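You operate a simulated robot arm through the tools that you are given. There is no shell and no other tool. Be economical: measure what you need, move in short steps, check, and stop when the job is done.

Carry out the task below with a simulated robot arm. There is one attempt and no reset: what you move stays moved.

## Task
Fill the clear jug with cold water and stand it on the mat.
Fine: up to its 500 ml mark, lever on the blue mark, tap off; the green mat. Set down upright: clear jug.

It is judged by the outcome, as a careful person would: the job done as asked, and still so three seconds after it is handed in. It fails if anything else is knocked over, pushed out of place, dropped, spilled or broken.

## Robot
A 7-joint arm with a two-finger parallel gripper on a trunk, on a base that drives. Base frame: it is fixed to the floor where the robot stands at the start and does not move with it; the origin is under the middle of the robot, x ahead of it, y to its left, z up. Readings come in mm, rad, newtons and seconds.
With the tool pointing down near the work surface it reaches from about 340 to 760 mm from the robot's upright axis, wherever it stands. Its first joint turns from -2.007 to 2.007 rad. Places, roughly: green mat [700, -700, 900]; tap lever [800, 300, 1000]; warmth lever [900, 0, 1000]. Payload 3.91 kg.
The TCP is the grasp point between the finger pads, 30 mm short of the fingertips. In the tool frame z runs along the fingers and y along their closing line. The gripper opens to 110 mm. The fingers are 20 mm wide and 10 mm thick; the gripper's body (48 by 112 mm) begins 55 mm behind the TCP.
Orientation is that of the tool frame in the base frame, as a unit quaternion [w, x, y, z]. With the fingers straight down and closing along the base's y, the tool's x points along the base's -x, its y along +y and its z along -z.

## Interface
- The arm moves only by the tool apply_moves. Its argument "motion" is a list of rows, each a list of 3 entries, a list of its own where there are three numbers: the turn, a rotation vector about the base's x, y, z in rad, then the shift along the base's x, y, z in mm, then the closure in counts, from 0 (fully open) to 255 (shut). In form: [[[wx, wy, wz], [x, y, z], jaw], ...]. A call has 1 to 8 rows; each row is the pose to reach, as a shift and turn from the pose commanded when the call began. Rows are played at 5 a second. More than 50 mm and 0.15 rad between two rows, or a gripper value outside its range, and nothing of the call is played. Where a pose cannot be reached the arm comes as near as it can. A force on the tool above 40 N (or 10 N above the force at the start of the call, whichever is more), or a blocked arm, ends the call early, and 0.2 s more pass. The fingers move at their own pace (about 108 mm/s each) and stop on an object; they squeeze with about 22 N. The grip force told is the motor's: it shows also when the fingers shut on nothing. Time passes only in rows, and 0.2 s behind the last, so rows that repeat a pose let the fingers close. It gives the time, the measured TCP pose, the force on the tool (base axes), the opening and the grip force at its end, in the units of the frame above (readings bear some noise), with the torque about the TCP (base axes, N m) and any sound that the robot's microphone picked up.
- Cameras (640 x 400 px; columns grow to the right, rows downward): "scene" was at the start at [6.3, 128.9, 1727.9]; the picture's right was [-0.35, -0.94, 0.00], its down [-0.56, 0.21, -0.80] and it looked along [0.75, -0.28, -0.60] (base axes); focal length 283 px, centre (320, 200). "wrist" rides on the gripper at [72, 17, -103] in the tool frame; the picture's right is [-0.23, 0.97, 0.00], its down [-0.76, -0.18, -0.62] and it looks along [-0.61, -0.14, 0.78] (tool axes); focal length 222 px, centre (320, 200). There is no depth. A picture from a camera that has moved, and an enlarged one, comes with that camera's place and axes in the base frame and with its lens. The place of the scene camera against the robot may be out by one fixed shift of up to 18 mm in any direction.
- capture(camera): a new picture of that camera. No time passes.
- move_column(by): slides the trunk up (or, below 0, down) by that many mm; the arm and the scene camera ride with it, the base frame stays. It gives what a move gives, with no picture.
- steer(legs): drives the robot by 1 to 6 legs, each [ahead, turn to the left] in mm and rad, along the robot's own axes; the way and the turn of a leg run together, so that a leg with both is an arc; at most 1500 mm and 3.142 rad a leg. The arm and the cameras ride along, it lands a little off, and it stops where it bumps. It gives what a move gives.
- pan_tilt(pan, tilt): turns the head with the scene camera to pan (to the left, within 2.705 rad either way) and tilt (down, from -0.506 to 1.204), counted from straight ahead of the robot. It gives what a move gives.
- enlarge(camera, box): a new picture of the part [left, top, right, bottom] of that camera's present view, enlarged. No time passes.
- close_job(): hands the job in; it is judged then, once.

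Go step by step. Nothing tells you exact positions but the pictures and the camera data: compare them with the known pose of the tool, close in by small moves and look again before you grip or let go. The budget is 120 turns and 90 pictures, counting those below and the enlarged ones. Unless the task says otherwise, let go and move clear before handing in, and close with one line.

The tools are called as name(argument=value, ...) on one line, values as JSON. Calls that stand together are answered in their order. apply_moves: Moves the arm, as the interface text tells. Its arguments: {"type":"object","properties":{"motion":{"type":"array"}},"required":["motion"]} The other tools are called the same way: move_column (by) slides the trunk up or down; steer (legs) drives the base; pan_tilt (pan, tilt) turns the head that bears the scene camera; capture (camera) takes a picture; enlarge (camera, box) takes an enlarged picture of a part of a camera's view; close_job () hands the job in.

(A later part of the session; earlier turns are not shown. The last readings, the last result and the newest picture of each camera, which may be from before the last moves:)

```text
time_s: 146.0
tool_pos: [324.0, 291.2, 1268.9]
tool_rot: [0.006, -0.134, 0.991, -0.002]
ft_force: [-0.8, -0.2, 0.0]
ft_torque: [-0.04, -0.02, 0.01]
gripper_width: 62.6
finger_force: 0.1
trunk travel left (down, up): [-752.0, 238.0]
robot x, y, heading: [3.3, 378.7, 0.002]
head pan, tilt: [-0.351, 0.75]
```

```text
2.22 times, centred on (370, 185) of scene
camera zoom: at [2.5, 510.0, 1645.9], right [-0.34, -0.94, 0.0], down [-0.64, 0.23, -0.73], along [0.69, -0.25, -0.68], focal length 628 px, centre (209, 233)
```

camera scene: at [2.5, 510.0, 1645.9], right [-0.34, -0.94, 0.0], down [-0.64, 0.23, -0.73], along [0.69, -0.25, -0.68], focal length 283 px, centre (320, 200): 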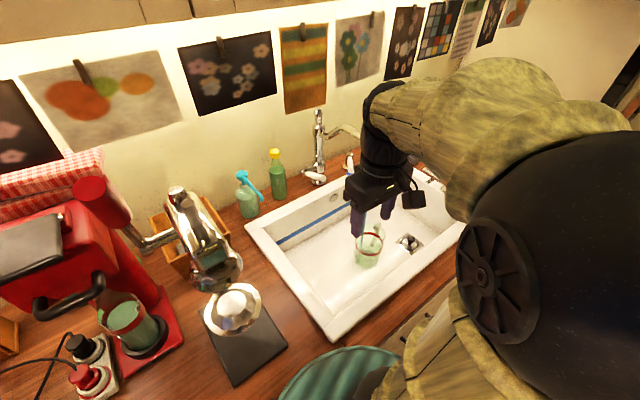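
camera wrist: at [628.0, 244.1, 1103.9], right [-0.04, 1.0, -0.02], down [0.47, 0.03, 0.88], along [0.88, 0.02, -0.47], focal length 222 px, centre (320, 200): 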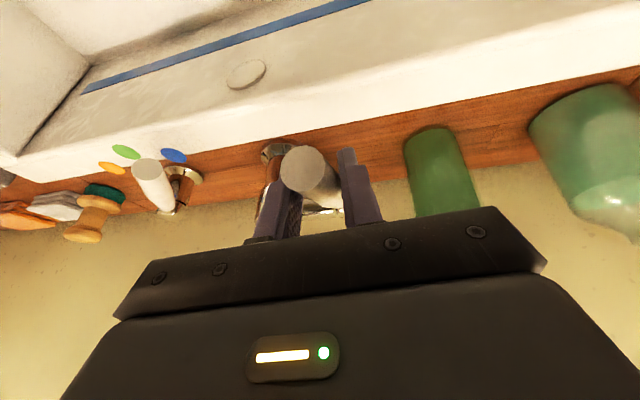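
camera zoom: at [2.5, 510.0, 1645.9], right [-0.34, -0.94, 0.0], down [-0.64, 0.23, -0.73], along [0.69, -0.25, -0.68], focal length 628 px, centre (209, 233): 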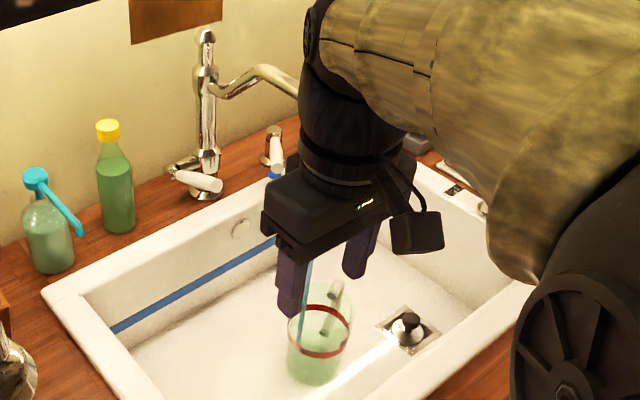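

Water is running and the stream lands inside the jug. I'll check the level closely.

enlarge(camera="scene", box=[344, 215, 400, 275])

```text
6.67 times, centred on (372, 245) of scene
camera zoom: at [2.5, 510.0, 1645.9], right [-0.34, -0.94, 0.0], down [-0.64, 0.23, -0.73], along [0.69, -0.25, -0.68], focal length 1885 px, centre (-27, -100)
```

zoom: 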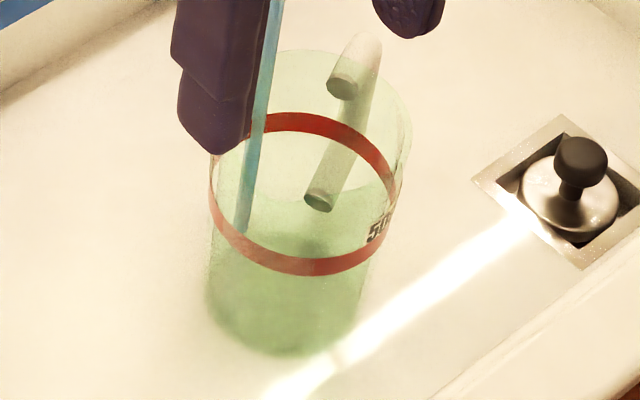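

The stream meets the surface near the jug's bottom, so it's filling slowly. I'll wait a few seconds to measure the rate.

apply_moves(motion=[[[0, 0, 0], [0, 0, 0], 110], [[0, 0, 0], [0, 0, 0], 110], [[0, 0, 0], [0, 0, 0], 110], [[0, 0, 0], [0, 0, 0], 110], [[0, 0, 0], [0, 0, 0], 110], [[0, 0, 0], [0, 0, 0], 110], [[0, 0, 0], [0, 0, 0], 110], [[0, 0, 0], [0, 0, 0], 110]])

apply_moves(motion=[[[0, 0, 0], [0, 0, 0], 110], [[0, 0, 0], [0, 0, 0], 110], [[0, 0, 0], [0, 0, 0], 110], [[0, 0, 0], [0, 0, 0], 110], [[0, 0, 0], [0, 0, 0], 110], [[0, 0, 0], [0, 0, 0], 110], [[0, 0, 0], [0, 0, 0], 110], [[0, 0, 0], [0, 0, 0], 110]])

enlarge(camera="scene", box=[344, 215, 400, 275])

```text
time_s: 147.8
tool_pos: [326.6, 290.3, 1268.7]
tool_rot: [0.007, -0.134, 0.991, -0.002]
ft_force: [0.5, 0.0, -0.7]
ft_torque: [0.01, -0.03, -0.01]
gripper_width: 62.7
finger_force: 0.0
trunk travel left (down, up): [-752.0, 238.0]
robot x, y, heading: [1.4, 376.8, 0.001]
head pan, tilt: [-0.351, 0.75]
```

```text
time_s: 149.6
tool_pos: [326.3, 289.9, 1267.9]
tool_rot: [0.007, -0.133, 0.991, -0.002]
ft_force: [0.3, 0.2, 0.1]
ft_torque: [0.0, 0.04, 0.02]
gripper_width: 62.4
finger_force: 0.1
trunk travel left (down, up): [-752.0, 238.0]
robot x, y, heading: [2.4, 380.6, 0.008]
head pan, tilt: [-0.351, 0.75]
```

```text
6.67 times, centred on (372, 245) of scene
camera zoom: at [4.2, 509.7, 1645.8], right [-0.34, -0.94, 0.0], down [-0.64, 0.23, -0.73], along [0.69, -0.25, -0.68], focal length 1885 px, centre (-27, -100)
```

zoom: 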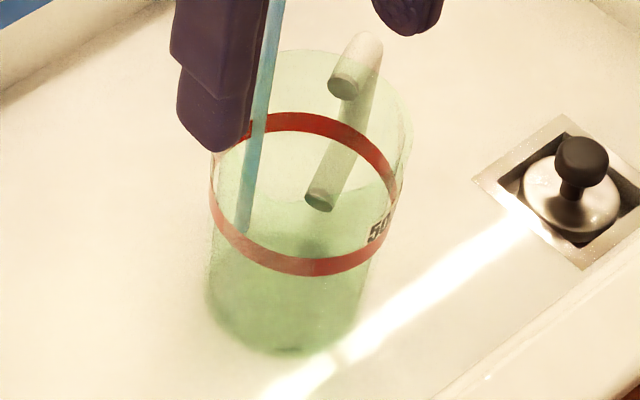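

apply_moves(motion=[[[0, 0, 0], [0, 0, 0], 110], [[0, 0, 0], [0, 0, 0], 110], [[0, 0, 0], [0, 0, 0], 110], [[0, 0, 0], [0, 0, 0], 110], [[0, 0, 0], [0, 0, 0], 110], [[0, 0, 0], [0, 0, 0], 110], [[0, 0, 0], [0, 0, 0], 110], [[0, 0, 0], [0, 0, 0], 110]])

apply_moves(motion=[[[0, 0, 0], [0, 0, 0], 110], [[0, 0, 0], [0, 0, 0], 110], [[0, 0, 0], [0, 0, 0], 110], [[0, 0, 0], [0, 0, 0], 110], [[0, 0, 0], [0, 0, 0], 110], [[0, 0, 0], [0, 0, 0], 110], [[0, 0, 0], [0, 0, 0], 110], [[0, 0, 0], [0, 0, 0], 110]])

enlarge(camera="scene", box=[344, 215, 400, 275])

```text
time_s: 151.4
tool_pos: [326.8, 290.7, 1267.9]
tool_rot: [0.007, -0.134, 0.991, -0.002]
ft_force: [-0.8, -0.3, 0.0]
ft_torque: [0.02, 0.03, 0.01]
gripper_width: 62.5
finger_force: 0.0
trunk travel left (down, up): [-752.0, 238.0]
robot x, y, heading: [1.5, 377.4, 0.005]
head pan, tilt: [-0.351, 0.75]
```

```text
time_s: 153.2
tool_pos: [326.2, 290.7, 1269.2]
tool_rot: [0.007, -0.134, 0.991, -0.002]
ft_force: [0.1, 0.6, 1.1]
ft_torque: [0.01, -0.01, -0.02]
gripper_width: 62.5
finger_force: 0.1
trunk travel left (down, up): [-752.0, 238.0]
robot x, y, heading: [3.3, 380.8, 0.006]
head pan, tilt: [-0.351, 0.75]
```

```text
6.67 times, centred on (372, 245) of scene
camera zoom: at [4.2, 509.7, 1645.8], right [-0.34, -0.94, 0.0], down [-0.64, 0.23, -0.73], along [0.69, -0.25, -0.68], focal length 1885 px, centre (-27, -100)
```

zoom: 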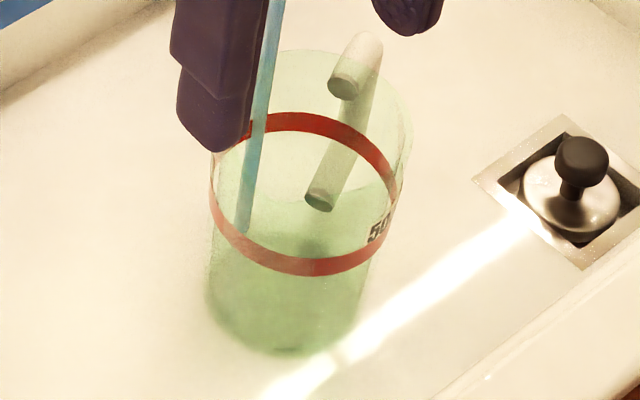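

There's little change, so the flow is slow. I'll wait longer, then look.

apply_moves(motion=[[[0, 0, 0], [0, 0, 0], 110], [[0, 0, 0], [0, 0, 0], 110], [[0, 0, 0], [0, 0, 0], 110], [[0, 0, 0], [0, 0, 0], 110], [[0, 0, 0], [0, 0, 0], 110], [[0, 0, 0], [0, 0, 0], 110], [[0, 0, 0], [0, 0, 0], 110], [[0, 0, 0], [0, 0, 0], 110]])

pan_tilt(pan=-0.351, tilt=1.15)

pan_tilt(pan=-0.351, tilt=0.75)

apply_moves(motion=[[[0, 0, 0], [0, 0, 0], 110], [[0, 0, 0], [0, 0, 0], 110], [[0, 0, 0], [0, 0, 0], 110], [[0, 0, 0], [0, 0, 0], 110], [[0, 0, 0], [0, 0, 0], 110], [[0, 0, 0], [0, 0, 0], 110], [[0, 0, 0], [0, 0, 0], 110], [[0, 0, 0], [0, 0, 0], 110]])

enlarge(camera="scene", box=[344, 215, 400, 275])

```text
time_s: 155.0
tool_pos: [326.9, 290.1, 1268.5]
tool_rot: [0.006, -0.134, 0.991, -0.002]
ft_force: [-0.2, -0.3, -1.4]
ft_torque: [0.0, -0.01, 0.0]
gripper_width: 62.7
finger_force: 0.1
trunk travel left (down, up): [-752.0, 238.0]
robot x, y, heading: [5.3, 375.0, 0.006]
head pan, tilt: [-0.351, 0.75]
```

```text
time_s: 155.9
tool_pos: [326.2, 291.6, 1268.6]
tool_rot: [0.007, -0.135, 0.991, -0.002]
ft_force: [-0.4, 0.4, -0.3]
ft_torque: [-0.01, -0.02, -0.02]
gripper_width: 62.5
finger_force: 0.1
trunk travel left (down, up): [-752.0, 238.0]
robot x, y, heading: [0.8, 376.4, 0.007]
head pan, tilt: [-0.351, 1.15]
```

```text
time_s: 156.7
tool_pos: [327.0, 290.6, 1267.0]
tool_rot: [0.007, -0.134, 0.991, -0.001]
ft_force: [-0.1, -0.1, -0.8]
ft_torque: [-0.01, -0.01, 0.0]
gripper_width: 62.7
finger_force: 0.0
trunk travel left (down, up): [-752.0, 238.0]
robot x, y, heading: [0.6, 376.0, 0.005]
head pan, tilt: [-0.351, 0.75]
```

```text
time_s: 158.5
tool_pos: [325.8, 290.5, 1267.4]
tool_rot: [0.006, -0.135, 0.991, -0.001]
ft_force: [0.4, -0.4, 0.0]
ft_torque: [0.01, -0.02, 0.02]
gripper_width: 62.4
finger_force: 0.1
trunk travel left (down, up): [-752.0, 238.0]
robot x, y, heading: [-0.8, 376.8, 0.003]
head pan, tilt: [-0.351, 0.75]
```

```text
6.67 times, centred on (372, 245) of scene
camera zoom: at [4.2, 509.8, 1645.8], right [-0.34, -0.94, 0.0], down [-0.64, 0.23, -0.73], along [0.69, -0.25, -0.68], focal length 1885 px, centre (-27, -100)
```

zoom: 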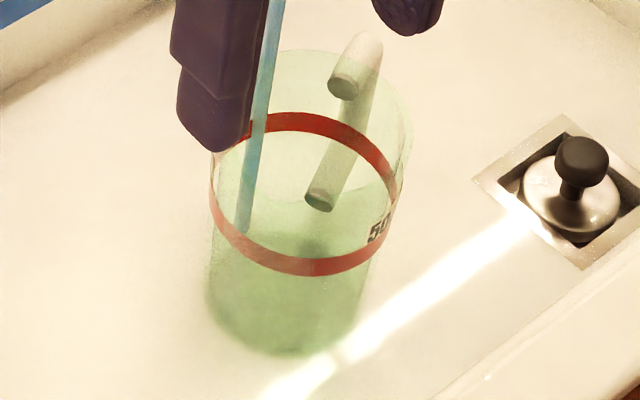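

No change in level. I need to check whether the stream is really inside the jug.

enlarge(camera="scene", box=[358, 218, 382, 240])

```text
16.00 times, centred on (370, 229) of scene
camera zoom: at [4.2, 509.8, 1645.8], right [-0.34, -0.94, 0.0], down [-0.64, 0.23, -0.73], along [0.69, -0.25, -0.68], focal length 4525 px, centre (-480, -264)
```

zoom: 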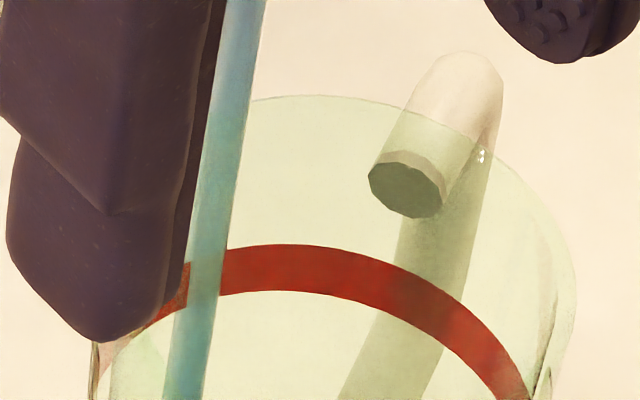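

enlarge(camera="wrist", box=[205, 110, 301, 200])

```text
4.44 times, centred on (253, 155) of wrist
camera zoom: at [249.9, 286.6, 1370.7], right [-0.04, 1.0, 0.0], down [0.77, 0.03, 0.63], along [0.63, 0.02, -0.77], focal length 987 px, centre (618, 400)
```

zoom: 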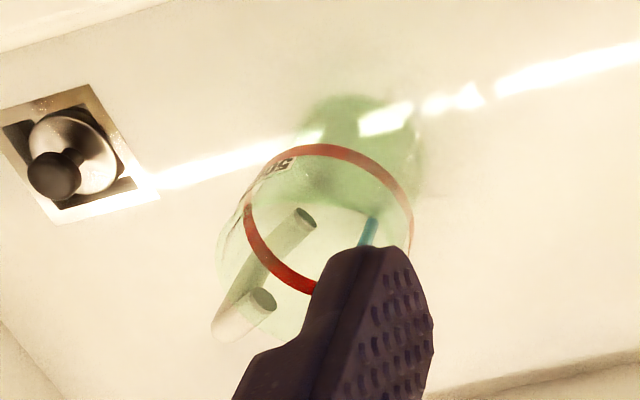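

Triangulating both views puts the stream at about (600, 124), roughly 46 mm from the jug axis at (554, 120), so it's missing the jug and running to the drain. I'll close the tap first, then nudge the jug about 22 mm toward the stream.

apply_moves(motion=[[[0, -0.06, 0], [42, 0, 0], 110], [[0, -0.12, 0], [84, 0, -5], 110], [[0, -0.18, 0], [126, 0, -15], 110], [[0, -0.24, 0], [168, 0, -25], 110], [[0, -0.3, 0], [210, -5, -40], 110], [[0, -0.36, 0], [250, -8, -60], 110], [[0, -0.42, 0], [292, -14, -78], 110], [[0, -0.42, 0], [335, -21, -100], 110]])

apply_moves(motion=[[[0, 0, 0], [25, -5, -35], 110], [[0, 0, 0], [48, -12, -70], 110], [[0, 0, 0], [65, -20, -105], 110], [[0, 0, 0], [75, -25, -128], 110], [[0, 0, 0], [75, -25, -128], 110]])

capture(camera="wrist")

```text
time_s: 160.3
tool_pos: [668.5, 268.5, 1171.4]
tool_rot: [0.212, -0.13, 0.968, -0.029]
ft_force: [0.2, -0.2, 0.1]
ft_torque: [0.03, 0.0, -0.01]
gripper_width: 62.5
finger_force: 0.0
trunk travel left (down, up): [-752.0, 238.0]
robot x, y, heading: [0.1, 380.8, 0.002]
head pan, tilt: [-0.351, 0.75]
```

```text
time_s: 161.5
tool_pos: [739.2, 246.9, 1044.8]
tool_rot: [0.212, -0.131, 0.968, -0.03]
ft_force: [0.1, -0.4, -0.3]
ft_torque: [0.0, 0.0, 0.01]
gripper_width: 62.5
finger_force: 0.1
trunk travel left (down, up): [-752.0, 238.0]
robot x, y, heading: [2.5, 379.3, 0.009]
head pan, tilt: [-0.351, 0.75]
```

```text
13 pictures are left
camera wrist: at [627.5, 242.0, 1107.1], right [-0.03, 1.0, -0.02], down [0.45, 0.03, 0.89], along [0.89, 0.02, -0.45], focal length 222 px, centre (320, 200)
```

wrist: 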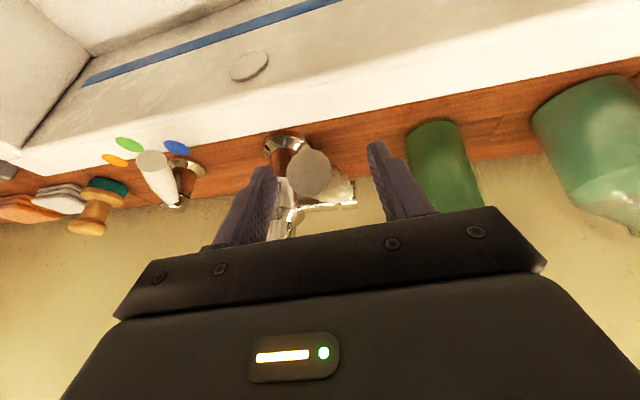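

The handle is straddled. Gripping and lowering it back to the shut stop.

apply_moves(motion=[[[0, 0, 0], [-1, 0, -4], 180], [[0, 0, 0], [-1, 0, -4], 255], [[0, 0, 0], [-1, 0, -4], 255], [[0, -0.02, 0], [-2, 0, -14], 255], [[0, -0.04, 0], [-3, 0, -24], 255], [[0, -0.06, 0], [-4, 0, -32], 255], [[0, -0.06, 0], [-4, 0, -37], 255], [[0, -0.06, 0], [-4, 0, -40], 255]])

```text
time_s: 163.3
tool_pos: [733.5, 245.0, 1004.4]
tool_rot: [0.243, -0.13, 0.961, -0.033]
ft_force: [-11.3, -2.4, 9.9]
ft_torque: [0.51, -0.59, 1.25]
gripper_width: 24.1
finger_force: 44.6
trunk travel left (down, up): [-752.0, 238.0]
robot x, y, heading: [1.2, 377.8, 0.007]
head pan, tilt: [-0.351, 0.75]
```

apply_moves(motion=[[[0, 0, 0], [0, 0, -5], 255], [[0, 0, 0], [0, 0, -10], 255], [[0, 0, 0], [0, 0, -10], 255]])

capture(camera="wrist")

```text
time_s: 164.1
tool_pos: [733.2, 244.3, 1001.5]
tool_rot: [0.248, -0.129, 0.959, -0.036]
ft_force: [-3.9, -4.7, 34.7]
ft_torque: [0.09, 0.24, 1.22]
gripper_width: 24.1
finger_force: 45.2
trunk travel left (down, up): [-752.0, 238.0]
robot x, y, heading: [1.0, 376.9, 0.003]
head pan, tilt: [-0.351, 0.75]
```

```text
12 pictures are left
camera wrist: at [618.1, 241.2, 1056.0], right [-0.03, 1.0, -0.02], down [0.38, 0.03, 0.92], along [0.92, 0.02, -0.38], focal length 222 px, centre (320, 200)
```

wrist: 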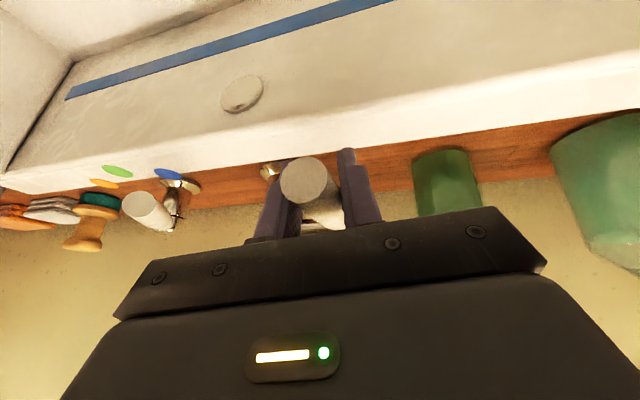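

The tap is shut (35 N on the stop). I'll release, retreat, and come down in front of the jug to nudge it.

apply_moves(motion=[[[0, 0, 0], [0, 1, 8], 120], [[0, 0, 0], [0, 1, 8], 110], [[0, 0, 0], [-17, 6, 45], 110], [[0, 0, 0], [-36, 12, 85], 110], [[0, 0, 0], [-60, 20, 120], 110], [[0, 0, 0], [-95, 22, 145], 180], [[0, 0, 0], [-138, 22, 155], 255], [[0, 0, 0], [-180, 20, 155], 255]])

apply_moves(motion=[[[0, 0.02, -0.05], [-30, -15, 0], 255], [[0, 0.05, -0.1], [-60, -45, 0], 255], [[0, 0.08, -0.15], [-85, -80, -15], 255], [[0, 0.12, -0.2], [-91, -110, -40], 255], [[0, 0.15, -0.26], [-91, -139, -70], 255], [[0, 0.15, -0.26], [-91, -139, -70], 255]])

```text
time_s: 165.9
tool_pos: [553.0, 267.1, 1150.5]
tool_rot: [0.243, -0.129, 0.961, -0.033]
ft_force: [-0.6, 0.0, -0.4]
ft_torque: [0.01, -0.06, 0.04]
gripper_width: 0.0
finger_force: 22.2
trunk travel left (down, up): [-752.0, 238.0]
robot x, y, heading: [5.1, 381.2, 0.009]
head pan, tilt: [-0.351, 0.75]
```

```text
time_s: 167.3
tool_pos: [462.0, 128.3, 1082.3]
tool_rot: [0.163, -0.006, 0.985, -0.056]
ft_force: [0.2, 0.3, -0.7]
ft_torque: [-0.02, 0.02, -0.03]
gripper_width: 0.1
finger_force: 22.4
trunk travel left (down, up): [-752.0, 238.0]
robot x, y, heading: [2.3, 378.5, 0.003]
head pan, tilt: [-0.351, 0.75]
```

apply_moves(motion=[[[0, 0, 0], [2, -1, -48], 255], [[0, 0, 0], [4, -2, -96], 255], [[0, 0, 0], [6, -3, -144], 255], [[0, 0, 0], [8, -4, -192], 255], [[0, 0, 0], [8, -5, -235], 255], [[0, 0, 0], [8, -5, -257], 255], [[0, 0, 0], [8, -5, -257], 255]])

capture(camera="wrist")

```text
time_s: 168.5
tool_pos: [473.1, 124.7, 880.2]
tool_rot: [0.162, -0.006, 0.985, -0.054]
ft_force: [-8.5, 8.9, 24.2]
ft_torque: [-0.07, 2.1, -0.73]
gripper_width: 0.0
finger_force: 22.1
trunk travel left (down, up): [-752.0, 238.0]
robot x, y, heading: [1.7, 377.3, 0.011]
head pan, tilt: [-0.351, 0.75]
stopped in row 5: the force on the tool passed its limit at 143 N (the readings are from after the stop); the commanded pose is now the measured one
```

```text
11 pictures are left
camera wrist: at [370.2, 148.7, 953.6], right [0.22, 0.97, -0.03], down [0.52, -0.09, 0.85], along [0.82, -0.21, -0.53], focal length 222 px, centre (320, 200)
```

wrist: 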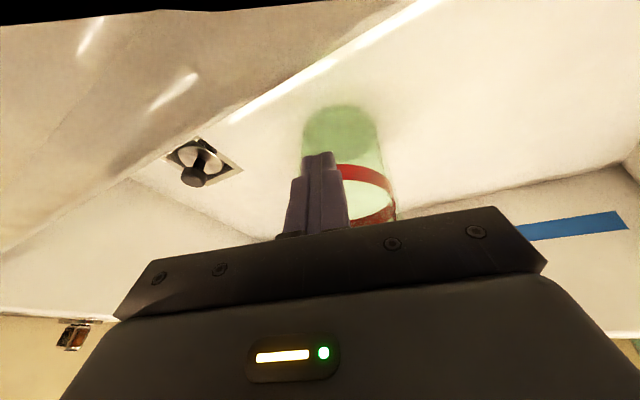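

The wrist camera bracket touched the sink's front rim, and the jug is untouched. I'll raise, then regrasp the jug by its wall in the flipped yaw orientation (camera sideways) and shift it instead of pushing.

apply_moves(motion=[[[0, 0, 0], [4, 0, 40], 255], [[0.035, 0.1, 0], [8, -3, 80], 220], [[0.07, 0.21, 0], [10, -8, 120], 150], [[0.108, 0.324, -0.012], [14, -14, 160], 130]])

apply_moves(motion=[[[0, 0, -0.14], [0, 0, 0], 130], [[0, 0, -0.28], [0, 0, 0], 130], [[0, 0, -0.42], [0, 0, 0], 130], [[0, 0, -0.56], [0, 0, 0], 130], [[0, 0, -0.7], [0, 0, 0], 130], [[0, 0, -0.84], [0, 0, 0], 130], [[0, 0, -0.98], [0, 0, 0], 130], [[0, 0, -1.12], [0, 0, 0], 130]])

apply_moves(motion=[[[0.016, -0.048, -0.13], [10, -3, 0], 130], [[0.016, -0.048, -0.13], [20, -6, -5], 130], [[0.016, -0.048, -0.13], [20, -6, -5], 130]])

```text
time_s: 169.5
tool_pos: [488.6, 109.3, 1037.1]
tool_rot: [-0.001, 0.001, 1.0, 0.0]
ft_force: [-0.9, 1.0, 0.1]
ft_torque: [0.03, -0.02, 0.01]
gripper_width: 53.9
finger_force: 0.1
trunk travel left (down, up): [-752.0, 238.0]
robot x, y, heading: [6.0, 378.5, 0.005]
head pan, tilt: [-0.351, 0.75]
```

```text
time_s: 171.3
tool_pos: [488.3, 109.4, 1039.5]
tool_rot: [0.0, 0.532, 0.847, -0.001]
ft_force: [0.5, 0.5, -0.3]
ft_torque: [0.0, 0.01, 0.01]
gripper_width: 53.9
finger_force: 0.1
trunk travel left (down, up): [-752.0, 238.0]
robot x, y, heading: [2.6, 380.0, 0.009]
head pan, tilt: [-0.351, 0.75]
```

```text
time_s: 172.1
tool_pos: [508.1, 102.6, 1037.1]
tool_rot: [0.016, 0.584, 0.811, 0.018]
ft_force: [-0.7, 0.6, -0.4]
ft_torque: [0.05, 0.02, 0.01]
gripper_width: 53.9
finger_force: 0.1
trunk travel left (down, up): [-752.0, 238.0]
robot x, y, heading: [5.1, 380.2, 0.006]
head pan, tilt: [-0.351, 0.75]
```

The orientation matches the earlier grasp, flipped. One look before descending.

capture(camera="wrist")

```text
10 pictures are left
camera wrist: at [496.0, 173.7, 1139.8], right [0.99, 0.09, 0.05], down [0.04, -0.79, 0.62], along [0.09, -0.61, -0.79], focal length 222 px, centre (320, 200)
```

wrist: 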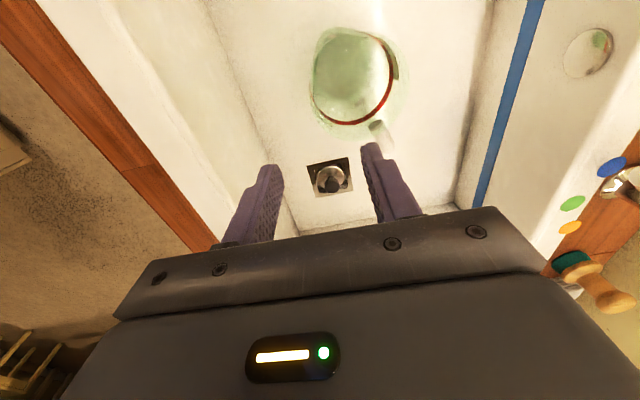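

The jug is where expected. Descending onto the wall and gripping.

apply_moves(motion=[[[0, 0, 0], [1, 1, -45], 130], [[0, 0, 0], [2, 2, -90], 130], [[0, 0, 0], [2, 2, -130], 130], [[0, 0, 0], [2, 2, -160], 130], [[0, 0, 0], [2, 2, -172], 130], [[0, 0, 0], [2, 2, -174], 130]])

apply_moves(motion=[[[0, 0, 0], [0, 0, 0], 180], [[0, 0, 0], [0, 0, 0], 255], [[0, 0, 0], [0, 0, 0], 255], [[0, 0, 0], [0, 0, 0], 255]])

```text
time_s: 173.5
tool_pos: [509.3, 105.0, 860.0]
tool_rot: [0.017, 0.585, 0.811, 0.018]
ft_force: [0.2, -0.1, 0.7]
ft_torque: [0.0, -0.01, 0.04]
gripper_width: 54.1
finger_force: 0.0
trunk travel left (down, up): [-752.0, 238.0]
robot x, y, heading: [2.2, 378.2, 0.005]
head pan, tilt: [-0.351, 0.75]
```

```text
time_s: 174.5
tool_pos: [509.3, 105.5, 860.5]
tool_rot: [0.016, 0.585, 0.811, 0.019]
ft_force: [0.3, 0.0, 0.0]
ft_torque: [-0.02, 0.0, -0.04]
gripper_width: 3.7
finger_force: 21.8
trunk travel left (down, up): [-752.0, 238.0]
robot x, y, heading: [3.0, 381.0, 0.006]
head pan, tilt: [-0.351, 0.75]
```

Clean grip. Lift 6 mm, shift +22 mm in x, and lower.

apply_moves(motion=[[[0, 0, 0], [0, 0, 6], 255], [[0, 0, 0], [11, 0, 6], 255], [[0, 0, 0], [22, 0, 6], 255], [[0, 0, 0], [22, 0, 6], 255], [[0, 0, 0], [22, 0, 2], 255], [[0, 0, 0], [22, 0, 0], 255], [[0, 0, 0], [22, 0, 0], 255]])

```text
time_s: 176.1
tool_pos: [532.6, 105.4, 860.1]
tool_rot: [0.016, 0.584, 0.811, 0.017]
ft_force: [0.0, -0.1, -1.5]
ft_torque: [-0.02, 0.11, 0.0]
gripper_width: 3.9
finger_force: 22.3
trunk travel left (down, up): [-752.0, 238.0]
robot x, y, heading: [2.8, 374.0, 0.006]
head pan, tilt: [-0.351, 0.75]
```

apply_moves(motion=[[[0, 0, 0], [0, 0, -1.5], 255], [[0, 0, 0], [0, 0, -1.5], 220], [[0, 0, 0], [0, 0, -1], 140], [[0, 0, 0], [0, 0, -1], 130], [[0, 0, 0], [0, 0, 40], 130], [[0, 0, 0], [0, 0, 80], 130], [[0, 0, 0], [-20, 0, 120], 130], [[0, 0, 0], [-40, 0, 160], 130]])

```text
time_s: 177.9
tool_pos: [491.9, 103.9, 1019.7]
tool_rot: [0.016, 0.585, 0.811, 0.018]
ft_force: [-0.3, -0.1, -0.2]
ft_torque: [-0.05, 0.03, 0.02]
gripper_width: 54.0
finger_force: 0.0
trunk travel left (down, up): [-752.0, 238.0]
robot x, y, heading: [3.6, 379.2, 0.005]
head pan, tilt: [-0.351, 0.75]
```

Now back to the tap lever: unwind the yaw while rising.

apply_moves(motion=[[[0, 0, 0.14], [-12, 5, 25], 130], [[0, 0, 0.28], [-24, 12, 50], 130], [[0, 0, 0.42], [-36, 20, 75], 130], [[0, 0, 0.56], [-48, 28, 100], 130], [[0, 0, 0.7], [-60, 36, 120], 120], [[0, 0, 0.84], [-70, 44, 140], 110], [[0, 0, 0.98], [-80, 52, 155], 110], [[-0.016, 0.04, 1.12], [-90, 60, 170], 110]])

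apply_moves(motion=[[[-0.01, -0.05, 0.05], [20, 18, 0], 110], [[-0.02, -0.1, 0.1], [45, 36, 0], 110], [[-0.03, -0.16, 0.15], [75, 56, 0], 110], [[-0.04, -0.22, 0.2], [105, 76, 0], 110], [[-0.055, -0.28, 0.26], [140, 92, -5], 110], [[-0.07, -0.34, 0.32], [180, 104, -10], 110], [[-0.082, -0.42, 0.38], [224, 106, -15], 110], [[-0.082, -0.42, 0.38], [266, 105, -20], 110]])

```text
time_s: 179.7
tool_pos: [399.9, 163.1, 1190.2]
tool_rot: [-0.007, 0.064, 0.998, 0.007]
ft_force: [0.3, -0.2, -0.2]
ft_torque: [0.01, -0.02, 0.0]
gripper_width: 62.6
finger_force: 0.1
trunk travel left (down, up): [-752.0, 238.0]
robot x, y, heading: [-0.2, 377.4, 0.01]
head pan, tilt: [-0.351, 0.75]
```

```text
time_s: 181.5
tool_pos: [670.8, 270.1, 1169.3]
tool_rot: [0.201, -0.127, 0.971, -0.022]
ft_force: [0.4, -1.0, 0.1]
ft_torque: [-0.02, 0.05, -0.03]
gripper_width: 62.4
finger_force: 0.2
trunk travel left (down, up): [-752.0, 238.0]
robot x, y, heading: [0.8, 376.5, 0.007]
head pan, tilt: [-0.351, 0.75]
```

apply_moves(motion=[[[0, 0, 0], [22, -5, -38], 110], [[0, -0.02, 0], [42, -12, -75], 110], [[0, -0.04, 0], [56, -19, -112], 110], [[0, -0.04, 0], [63, -23, -145], 110], [[0, -0.04, 0], [64, -24, -160], 110], [[0, -0.04, 0], [64, -24, -160], 180], [[0, -0.04, 0], [64, -24, -160], 255], [[0, -0.04, 0], [64, -24, -160], 255]])

```text
time_s: 183.3
tool_pos: [734.4, 247.1, 1009.9]
tool_rot: [0.221, -0.127, 0.967, -0.025]
ft_force: [-2.0, 5.1, -1.7]
ft_torque: [0.05, 0.19, 1.24]
gripper_width: 24.0
finger_force: 44.5
trunk travel left (down, up): [-752.0, 238.0]
robot x, y, heading: [0.5, 378.5, 0.005]
head pan, tilt: [-0.351, 0.75]
```

Gripped. I'll open the lever by the same amount for a short measured burst, then shut again.

apply_moves(motion=[[[0, 0, 0], [0, 0, 8], 255], [[0, 0.02, 0], [1, 0, 16], 255], [[0, 0.04, 0], [1, 0, 24], 255], [[0, 0.06, 0], [2, 0, 30], 255], [[0, 0.06, 0], [2, 0, 30], 255], [[0, 0.06, 0], [2, 0, 30], 255], [[0, 0.06, 0], [2, 0, 30], 255], [[0, 0.06, 0], [2, 0, 30], 255]])

apply_moves(motion=[[[0, -0.02, 0], [0, 0, -8], 255], [[0, -0.04, 0], [-1, 0, -16], 255], [[0, -0.06, 0], [-2, 0, -24], 255], [[0, -0.06, 0], [-2, 0, -31], 255], [[0, -0.06, 0], [-2, 0, -37], 255], [[0, -0.06, 0], [-2, 0, -42], 255]])

```text
time_s: 185.1
tool_pos: [737.4, 247.6, 1038.1]
tool_rot: [0.19, -0.128, 0.973, -0.019]
ft_force: [6.1, 9.5, -17.5]
ft_torque: [-0.06, 1.43, 1.24]
gripper_width: 24.7
finger_force: 44.5
trunk travel left (down, up): [-752.0, 238.0]
robot x, y, heading: [-0.2, 376.0, 0.005]
head pan, tilt: [-0.351, 0.75]
```

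```text
time_s: 186.5
tool_pos: [731.7, 246.4, 1008.8]
tool_rot: [0.226, -0.128, 0.965, -0.028]
ft_force: [-20.9, 4.3, 20.9]
ft_torque: [-0.12, 0.86, 1.12]
gripper_width: 24.2
finger_force: 45.1
trunk travel left (down, up): [-752.0, 238.0]
robot x, y, heading: [1.5, 376.0, 0.008]
head pan, tilt: [-0.351, 0.75]
stopped in row 6: the force on the tool passed its limit at 41 N (the readings are from after the stop); the commanded pose is now the measured one
```

Shut against the stop. Release and retreat to view the jug.

apply_moves(motion=[[[0, 0, 0], [1, 0, 2], 120], [[0, 0, 0], [1, 0, 4], 110], [[0, 0, 0], [-17, 5, 42], 110], [[0, 0, 0], [-36, 10, 82], 110], [[0, 0, 0], [-62, 18, 117], 110], [[0, 0, 0], [-100, 24, 142], 110], [[0, 0.05, 0], [-140, 28, 162], 110], [[0, 0.1, 0], [-182, 32, 182], 110]])

apply_moves(motion=[[[0, 0.06, 0], [-46, 3, 10], 110], [[0, 0.12, 0], [-92, 6, 20], 110], [[0, 0.18, 0], [-138, 9, 30], 110], [[0, 0.24, 0], [-184, 12, 45], 110], [[0, 0.3, 0], [-225, 15, 65], 110], [[0, 0.3, 0], [-240, 20, 85], 110]])

enlarge(camera="scene", box=[344, 200, 408, 270])

```text
time_s: 188.3
tool_pos: [550.6, 276.3, 1187.4]
tool_rot: [0.177, -0.128, 0.976, -0.02]
ft_force: [-0.2, -0.4, 0.0]
ft_torque: [0.01, 0.0, 0.04]
gripper_width: 62.5
finger_force: 0.1
trunk travel left (down, up): [-752.0, 238.0]
robot x, y, heading: [-0.1, 376.7, 0.003]
head pan, tilt: [-0.351, 0.75]
```

```text
time_s: 189.7
tool_pos: [314.2, 295.9, 1270.7]
tool_rot: [0.028, -0.129, 0.991, -0.001]
ft_force: [0.0, -0.2, -0.2]
ft_torque: [0.0, -0.01, -0.02]
gripper_width: 62.5
finger_force: 0.0
trunk travel left (down, up): [-752.0, 238.0]
robot x, y, heading: [2.8, 378.0, 0.007]
head pan, tilt: [-0.351, 0.75]
```

```text
5.71 times, centred on (376, 235) of scene
camera zoom: at [3.6, 510.0, 1645.8], right [-0.34, -0.94, 0.0], down [-0.64, 0.23, -0.73], along [0.69, -0.25, -0.68], focal length 1616 px, centre (0, 0)
```

zoom: 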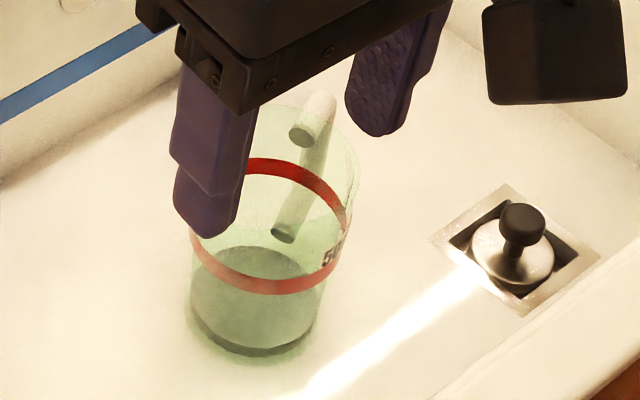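

Water is now collecting: about 45 ml from the ~2 s burst, with the tap off. I'll do a longer, calculated burst next.

apply_moves(motion=[[[0, -0.06, 0], [44, 0, 0], 110], [[0, -0.12, 0], [88, 0, -5], 110], [[0, -0.18, 0], [132, 0, -15], 110], [[0, -0.24, 0], [175, 0, -25], 110], [[0, -0.3, 0], [218, -5, -40], 110], [[0, -0.36, 0], [260, -8, -60], 110], [[0, -0.42, 0], [303, -14, -78], 110], [[0, -0.42, 0], [347, -24, -98], 110]])

apply_moves(motion=[[[0, 0, 0], [25, -5, -36], 110], [[0, 0, 0], [48, -12, -73], 110], [[0, 0, 0], [64, -20, -110], 110], [[0, 0, 0], [72, -24, -142], 110], [[0, 0, 0], [73, -25, -164], 110], [[0, 0, 0], [73, -25, -164], 180], [[0, 0, 0], [73, -25, -164], 255], [[0, 0, 0], [73, -25, -164], 255]])

```text
time_s: 191.5
tool_pos: [665.3, 271.7, 1171.5]
tool_rot: [0.234, -0.125, 0.964, -0.028]
ft_force: [0.1, 0.2, 0.1]
ft_torque: [0.0, 0.04, 0.04]
gripper_width: 62.6
finger_force: 0.1
trunk travel left (down, up): [-752.0, 238.0]
robot x, y, heading: [4.3, 381.9, 0.005]
head pan, tilt: [-0.351, 0.75]
```

```text
time_s: 193.3
tool_pos: [736.1, 247.6, 1011.7]
tool_rot: [0.236, -0.126, 0.963, -0.028]
ft_force: [1.9, -6.4, 1.4]
ft_torque: [0.14, -0.16, 1.26]
gripper_width: 24.1
finger_force: 45.9
trunk travel left (down, up): [-752.0, 238.0]
robot x, y, heading: [3.3, 377.6, 0.002]
head pan, tilt: [-0.351, 0.75]
```

apply_moves(motion=[[[0, 0, 0], [0, 0, 8], 255], [[0, 0.02, 0], [1, 0, 16], 255], [[0, 0.04, 0], [1, 0, 24], 255], [[0, 0.06, 0], [2, 0, 30], 255], [[0, 0.06, 0], [2, 0, 30], 255], [[0, 0.06, 0], [2, 0, 30], 255], [[0, 0.06, 0], [2, 0, 30], 255], [[0, 0.06, 0], [2, 0, 30], 255]])

apply_moves(motion=[[[0, 0, 0], [0, 0, 0], 255], [[0, 0, 0], [0, 0, 0], 255], [[0, 0, 0], [0, 0, 0], 255], [[0, 0, 0], [0, 0, 0], 255], [[0, 0, 0], [0, 0, 0], 255], [[0, 0, 0], [0, 0, 0], 255], [[0, 0, 0], [0, 0, 0], 255], [[0, 0, 0], [0, 0, 0], 255]])

apply_moves(motion=[[[0, 0, 0], [0, 0, 0], 255], [[0, 0, 0], [0, 0, 0], 255], [[0, 0, 0], [0, 0, 0], 255], [[0, 0, 0], [0, 0, 0], 255], [[0, 0, 0], [0, 0, 0], 255], [[0, 0, 0], [0, 0, 0], 255], [[0, 0, 0], [0, 0, 0], 255], [[0, 0, 0], [0, 0, 0], 255]])

apply_moves(motion=[[[0, 0, 0], [0, 0, 0], 255], [[0, 0, 0], [0, 0, 0], 255], [[0, 0, 0], [0, 0, 0], 255], [[0, 0, 0], [0, 0, 0], 255], [[0, 0, 0], [0, 0, 0], 255], [[0, 0, 0], [0, 0, 0], 255], [[0, 0, 0], [0, 0, 0], 255], [[0, 0, 0], [0, 0, 0], 255]])

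apply_moves(motion=[[[0, -0.02, 0], [0, 0, -8], 255], [[0, -0.04, 0], [-1, 0, -16], 255], [[0, -0.06, 0], [-2, 0, -24], 255], [[0, -0.06, 0], [-2, 0, -31], 255], [[0, -0.06, 0], [-2, 0, -36], 255], [[0, -0.06, 0], [-2, 0, -40], 255]])

```text
time_s: 195.1
tool_pos: [738.8, 249.0, 1036.2]
tool_rot: [0.204, -0.127, 0.97, -0.023]
ft_force: [9.0, 7.2, -19.6]
ft_torque: [-0.05, 1.35, 1.23]
gripper_width: 24.5
finger_force: 45.0
trunk travel left (down, up): [-752.0, 238.0]
robot x, y, heading: [0.5, 381.2, 0.006]
head pan, tilt: [-0.351, 0.75]
```

```text
time_s: 196.9
tool_pos: [738.8, 248.8, 1038.5]
tool_rot: [0.205, -0.127, 0.97, -0.023]
ft_force: [10.7, 10.4, -16.2]
ft_torque: [0.08, 1.09, 1.27]
gripper_width: 24.7
finger_force: 45.1
trunk travel left (down, up): [-752.0, 238.0]
robot x, y, heading: [4.0, 379.7, 0.009]
head pan, tilt: [-0.351, 0.75]
```

```text
time_s: 198.7
tool_pos: [740.0, 249.8, 1038.9]
tool_rot: [0.204, -0.127, 0.97, -0.024]
ft_force: [12.7, 10.1, -13.1]
ft_torque: [0.19, 0.68, 1.31]
gripper_width: 24.5
finger_force: 45.6
trunk travel left (down, up): [-752.0, 238.0]
robot x, y, heading: [4.9, 376.3, 0.005]
head pan, tilt: [-0.351, 0.75]
```

```text
time_s: 200.5
tool_pos: [738.7, 248.2, 1038.3]
tool_rot: [0.204, -0.127, 0.97, -0.024]
ft_force: [16.2, 12.5, -8.4]
ft_torque: [0.52, 0.14, 1.37]
gripper_width: 24.8
finger_force: 45.0
trunk travel left (down, up): [-752.0, 238.0]
robot x, y, heading: [1.5, 375.3, 0.006]
head pan, tilt: [-0.351, 0.75]
```

```text
time_s: 201.9
tool_pos: [734.4, 246.7, 1006.9]
tool_rot: [0.24, -0.125, 0.962, -0.03]
ft_force: [1.8, -4.1, 37.7]
ft_torque: [-0.05, 0.25, 1.11]
gripper_width: 24.4
finger_force: 45.3
trunk travel left (down, up): [-752.0, 238.0]
robot x, y, heading: [2.5, 379.1, 0.004]
head pan, tilt: [-0.351, 0.75]
```

apply_moves(motion=[[[0, 0, 0], [1, 0, 4], 120], [[0, 0, 0], [1, 0, 6], 110], [[0, 0, 0], [-17, 5, 42], 110], [[0, 0, 0], [-36, 10, 82], 110], [[0, 0, 0], [-62, 18, 117], 110], [[0, 0, 0], [-100, 24, 142], 110], [[0, 0.05, 0], [-140, 28, 162], 110], [[0, 0.1, 0], [-182, 32, 182], 110]])

apply_moves(motion=[[[0, 0.06, 0], [-46, 3, 10], 110], [[0, 0.12, 0], [-92, 6, 20], 110], [[0, 0.18, 0], [-138, 9, 30], 110], [[0, 0.24, 0], [-184, 12, 45], 110], [[0, 0.3, 0], [-225, 15, 65], 110], [[0, 0.3, 0], [-240, 20, 85], 110]])

enlarge(camera="scene", box=[344, 200, 408, 270])

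```text
time_s: 203.7
tool_pos: [553.1, 280.7, 1180.8]
tool_rot: [0.186, -0.127, 0.974, -0.022]
ft_force: [-0.7, -0.1, 0.2]
ft_torque: [0.0, 0.01, -0.03]
gripper_width: 62.6
finger_force: 0.1
trunk travel left (down, up): [-752.0, 238.0]
robot x, y, heading: [4.5, 379.9, 0.007]
head pan, tilt: [-0.351, 0.75]
```

```text
time_s: 205.1
tool_pos: [309.1, 299.9, 1264.3]
tool_rot: [0.038, -0.128, 0.991, -0.003]
ft_force: [-0.3, 0.7, 0.5]
ft_torque: [0.0, 0.0, 0.0]
gripper_width: 62.7
finger_force: 0.0
trunk travel left (down, up): [-752.0, 238.0]
robot x, y, heading: [5.6, 377.6, 0.006]
head pan, tilt: [-0.351, 0.75]
```

```text
5.71 times, centred on (376, 235) of scene
camera zoom: at [3.3, 510.4, 1645.8], right [-0.34, -0.94, 0.0], down [-0.64, 0.23, -0.73], along [0.69, -0.25, -0.68], focal length 1616 px, centre (0, 0)
```

zoom: 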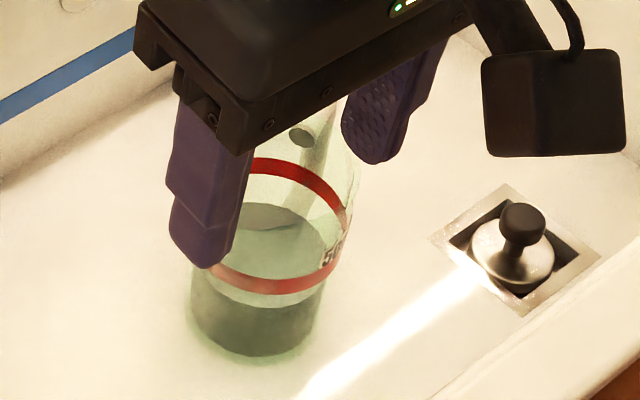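

The level is now at z≈802, with the mark band centred at z≈830, and the rate is about 6.5 mm/s. I'll do one more burst aiming slightly under, then top up.

apply_moves(motion=[[[0, -0.06, 0], [44, 0, 0], 110], [[0, -0.12, 0], [88, 0, -5], 110], [[0, -0.18, 0], [132, 0, -12], 110], [[0, -0.24, 0], [176, -2, -20], 110], [[0, -0.3, 0], [220, -6, -35], 110], [[0, -0.36, 0], [264, -10, -52], 110], [[0, -0.4, 0], [308, -16, -70], 110], [[0, -0.4, 0], [353, -28, -88], 110]])

apply_moves(motion=[[[0, 0, 0], [25, -5, -36], 110], [[0, 0, 0], [48, -12, -73], 110], [[0, 0, 0], [64, -20, -110], 110], [[0, 0, 0], [72, -24, -142], 110], [[0, 0, 0], [73, -25, -165], 110], [[0, 0, 0], [73, -25, -165], 180], [[0, 0, 0], [73, -25, -165], 255], [[0, 0, 0], [73, -25, -165], 255]])

```text
time_s: 206.9
tool_pos: [666.3, 271.7, 1172.1]
tool_rot: [0.233, -0.125, 0.964, -0.027]
ft_force: [0.7, 0.7, -1.4]
ft_torque: [0.0, 0.0, -0.02]
gripper_width: 62.6
finger_force: 0.0
trunk travel left (down, up): [-752.0, 238.0]
robot x, y, heading: [2.5, 378.6, 0.009]
head pan, tilt: [-0.351, 0.75]
```

```text
time_s: 208.7
tool_pos: [740.4, 249.5, 1009.0]
tool_rot: [0.234, -0.127, 0.964, -0.027]
ft_force: [-0.8, 1.6, -1.0]
ft_torque: [0.1, 0.01, 1.26]
gripper_width: 24.0
finger_force: 45.1
trunk travel left (down, up): [-752.0, 238.0]
robot x, y, heading: [2.2, 378.3, 0.004]
head pan, tilt: [-0.351, 0.75]
```

apply_moves(motion=[[[0, 0, 0], [0, 0, 8], 255], [[0, 0.02, 0], [1, 0, 16], 255], [[0, 0.04, 0], [1, 0, 24], 255], [[0, 0.06, 0], [2, 0, 30], 255], [[0, 0.06, 0], [2, 0, 30], 255], [[0, 0.06, 0], [2, 0, 30], 255], [[0, 0.06, 0], [2, 0, 30], 255], [[0, 0.06, 0], [2, 0, 30], 255]])

apply_moves(motion=[[[0, 0, 0], [0, 0, 0], 255], [[0, 0, 0], [0, 0, 0], 255], [[0, 0, 0], [0, 0, 0], 255], [[0, 0, 0], [0, 0, 0], 255], [[0, 0, 0], [0, 0, 0], 255], [[0, 0, 0], [0, 0, 0], 255], [[0, 0, 0], [0, 0, 0], 255], [[0, 0, 0], [0, 0, 0], 255]])

apply_moves(motion=[[[0, 0, 0], [0, 0, 0], 255], [[0, 0, 0], [0, 0, 0], 255], [[0, 0, 0], [0, 0, 0], 255], [[0, -0.02, 0], [0, 0, -8], 255], [[0, -0.04, 0], [-1, 0, -16], 255], [[0, -0.06, 0], [-2, 0, -24], 255], [[0, -0.06, 0], [-2, 0, -31], 255], [[0, -0.06, 0], [-2, 0, -36], 255]])

apply_moves(motion=[[[0, 0, 0], [0, 0, -4], 255], [[0, 0, 0], [0, 0, -4], 255]])

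```text
time_s: 210.5
tool_pos: [743.5, 250.0, 1038.2]
tool_rot: [0.203, -0.127, 0.97, -0.024]
ft_force: [3.8, 19.2, -21.4]
ft_torque: [0.01, 1.5, 1.26]
gripper_width: 24.7
finger_force: 45.2
trunk travel left (down, up): [-752.0, 238.0]
robot x, y, heading: [-1.3, 377.9, 0.014]
head pan, tilt: [-0.351, 0.75]
```

```text
time_s: 212.3
tool_pos: [743.8, 250.2, 1039.5]
tool_rot: [0.205, -0.128, 0.97, -0.023]
ft_force: [5.1, 20.2, -19.2]
ft_torque: [0.11, 1.3, 1.28]
gripper_width: 24.7
finger_force: 45.1
trunk travel left (down, up): [-752.0, 238.0]
robot x, y, heading: [3.5, 379.8, 0.004]
head pan, tilt: [-0.351, 0.75]
```

```text
time_s: 214.1
tool_pos: [736.8, 247.1, 1009.3]
tool_rot: [0.236, -0.126, 0.963, -0.029]
ft_force: [-10.1, 15.6, 17.3]
ft_torque: [0.38, -0.28, 1.12]
gripper_width: 24.5
finger_force: 45.2
trunk travel left (down, up): [-752.0, 238.0]
robot x, y, heading: [1.0, 378.5, 0.007]
head pan, tilt: [-0.351, 0.75]
```

```text
time_s: 214.7
tool_pos: [737.2, 246.7, 1009.6]
tool_rot: [0.239, -0.126, 0.962, -0.03]
ft_force: [-5.5, 13.7, 33.2]
ft_torque: [0.15, 0.09, 1.16]
gripper_width: 24.2
finger_force: 45.0
trunk travel left (down, up): [-752.0, 238.0]
robot x, y, heading: [3.6, 382.7, 0.002]
head pan, tilt: [-0.351, 0.75]
```

Shut again (33 N on the stop). Retreat and check the level.

apply_moves(motion=[[[0, 0, 0], [1, 0, 4], 120], [[0, 0, 0], [1, 0, 6], 110], [[0, 0, 0], [-17, 5, 42], 110], [[0, 0, 0], [-36, 10, 82], 110], [[0, 0, 0], [-62, 18, 117], 110], [[0, 0, 0], [-100, 24, 142], 110], [[0, 0.05, 0], [-140, 28, 162], 110], [[0, 0.1, 0], [-182, 32, 182], 110]])

apply_moves(motion=[[[0, 0.06, 0], [-46, 3, 10], 110], [[0, 0.12, 0], [-92, 6, 20], 110], [[0, 0.18, 0], [-138, 9, 40], 110], [[0, 0.24, 0], [-184, 12, 65], 110], [[0, 0.3, 0], [-225, 15, 90], 110], [[0, 0.3, 0], [-240, 30, 125], 110]])

enlarge(camera="scene", box=[352, 212, 392, 262])

```text
time_s: 216.5
tool_pos: [554.8, 278.0, 1186.3]
tool_rot: [0.186, -0.127, 0.974, -0.021]
ft_force: [-0.4, -0.4, -0.2]
ft_torque: [-0.01, -0.04, 0.03]
gripper_width: 62.6
finger_force: 0.1
trunk travel left (down, up): [-752.0, 238.0]
robot x, y, heading: [1.9, 378.3, 0.006]
head pan, tilt: [-0.351, 0.75]
```

```text
refused: row 3 steps farther than a row can; nothing moved
```

```text
8.00 times, centred on (372, 237) of scene
camera zoom: at [2.3, 511.0, 1645.8], right [-0.34, -0.94, 0.0], down [-0.64, 0.23, -0.73], along [0.69, -0.25, -0.68], focal length 2262 px, centre (-96, -96)
```

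zoom: 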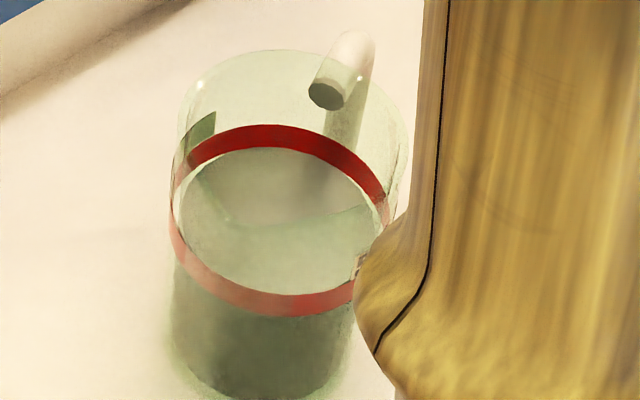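

The surface sits within the 500 ml band, an estimated ~3 mm below its centre. I'll give one brief small top-up.

apply_moves(motion=[[[0, -0.05, 0], [45, -3, -5], 110], [[0, -0.1, 0], [90, -6, -12], 110], [[0, -0.1, 0], [125, -10, -40], 110], [[0, -0.1, 0], [152, -16, -80], 110], [[0, -0.1, 0], [172, -24, -120], 110], [[0, -0.1, 0], [181, -29, -155], 110], [[0, -0.1, 0], [182, -31, -176], 110], [[0, -0.1, 0], [182, -31, -176], 180]])

apply_moves(motion=[[[0, 0, 0], [0, 0, 0], 255], [[0, 0, 0], [0, 0, 0], 255], [[0, 0, 0], [0, 0, 0], 255]])

```text
time_s: 218.3
tool_pos: [739.1, 249.7, 1008.0]
tool_rot: [0.235, -0.127, 0.963, -0.028]
ft_force: [0.6, -0.2, -0.5]
ft_torque: [0.04, 0.0, -0.02]
gripper_width: 32.3
finger_force: 0.1
trunk travel left (down, up): [-752.0, 238.0]
robot x, y, heading: [2.8, 375.8, 0.006]
head pan, tilt: [-0.351, 0.75]
```

```text
time_s: 219.1
tool_pos: [739.8, 248.1, 1007.8]
tool_rot: [0.234, -0.126, 0.964, -0.029]
ft_force: [1.4, -2.8, 0.2]
ft_torque: [0.05, 0.0, 1.27]
gripper_width: 24.1
finger_force: 44.9
trunk travel left (down, up): [-752.0, 238.0]
robot x, y, heading: [0.8, 377.3, 0.008]
head pan, tilt: [-0.351, 0.75]
```

apply_moves(motion=[[[0, 0, 0], [0, 0, 8], 255], [[0, 0.02, 0], [1, 0, 16], 255], [[0, 0.04, 0], [1, 0, 24], 255], [[0, 0.04, 0], [1, 0, 24], 255], [[0, 0.02, 0], [0, 0, 14], 255], [[0, 0, 0], [0, 0, 4], 255], [[0, 0, 0], [0, 0, -4], 255], [[0, 0, 0], [0, 0, -9], 255]])

apply_moves(motion=[[[0, 0, 0], [0, 0, -3], 255], [[0, 0, 0], [0, 0, -5], 255]])

```text
time_s: 220.9
tool_pos: [737.3, 248.0, 1008.0]
tool_rot: [0.24, -0.126, 0.962, -0.03]
ft_force: [3.3, 3.9, 35.8]
ft_torque: [0.17, -0.17, 1.23]
gripper_width: 24.2
finger_force: 45.2
trunk travel left (down, up): [-752.0, 238.0]
robot x, y, heading: [3.3, 380.4, 0.008]
head pan, tilt: [-0.351, 0.75]
```

```text
time_s: 221.5
tool_pos: [736.3, 245.7, 999.6]
tool_rot: [0.238, -0.126, 0.963, -0.029]
ft_force: [3.7, -2.7, 34.1]
ft_torque: [-0.03, 0.48, 1.06]
gripper_width: 24.0
finger_force: 44.9
trunk travel left (down, up): [-752.0, 238.0]
robot x, y, heading: [2.1, 376.8, 0.009]
head pan, tilt: [-0.351, 0.75]
```

The tap is at its stop. Open the fingers without dragging the lever, retreat, and check.

apply_moves(motion=[[[0, 0, 0], [1, 0, 2], 120], [[0, 0, 0], [1, 0, 4], 110], [[0, 0, 0], [-17, 5, 44], 110], [[0, 0, 0], [-36, 10, 86], 110], [[0, 0, 0], [-62, 18, 122], 110], [[0, 0, 0], [-100, 24, 147], 110], [[0, 0.05, 0], [-140, 28, 167], 110], [[0, 0.1, 0], [-182, 32, 187], 110]])

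enlarge(camera="scene", box=[352, 212, 392, 262])

```text
time_s: 223.3
tool_pos: [552.5, 279.6, 1180.5]
tool_rot: [0.187, -0.126, 0.974, -0.021]
ft_force: [-0.4, -0.2, -0.3]
ft_torque: [-0.01, -0.04, -0.01]
gripper_width: 62.6
finger_force: 0.2
trunk travel left (down, up): [-752.0, 238.0]
robot x, y, heading: [3.4, 378.2, 0.009]
head pan, tilt: [-0.351, 0.75]
```

```text
8.00 times, centred on (372, 237) of scene
camera zoom: at [2.5, 511.0, 1645.8], right [-0.34, -0.94, 0.0], down [-0.64, 0.23, -0.73], along [0.69, -0.25, -0.68], focal length 2262 px, centre (-96, -96)
```

zoom: 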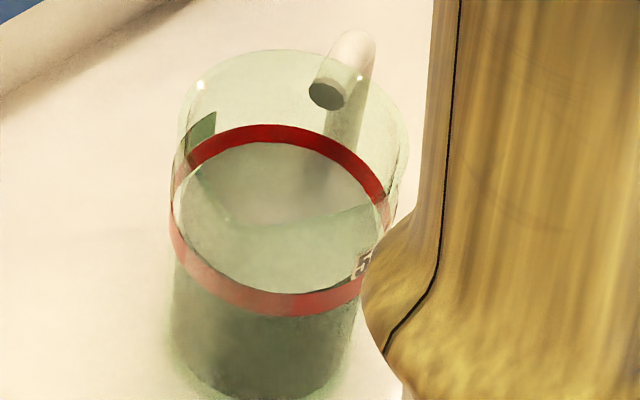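

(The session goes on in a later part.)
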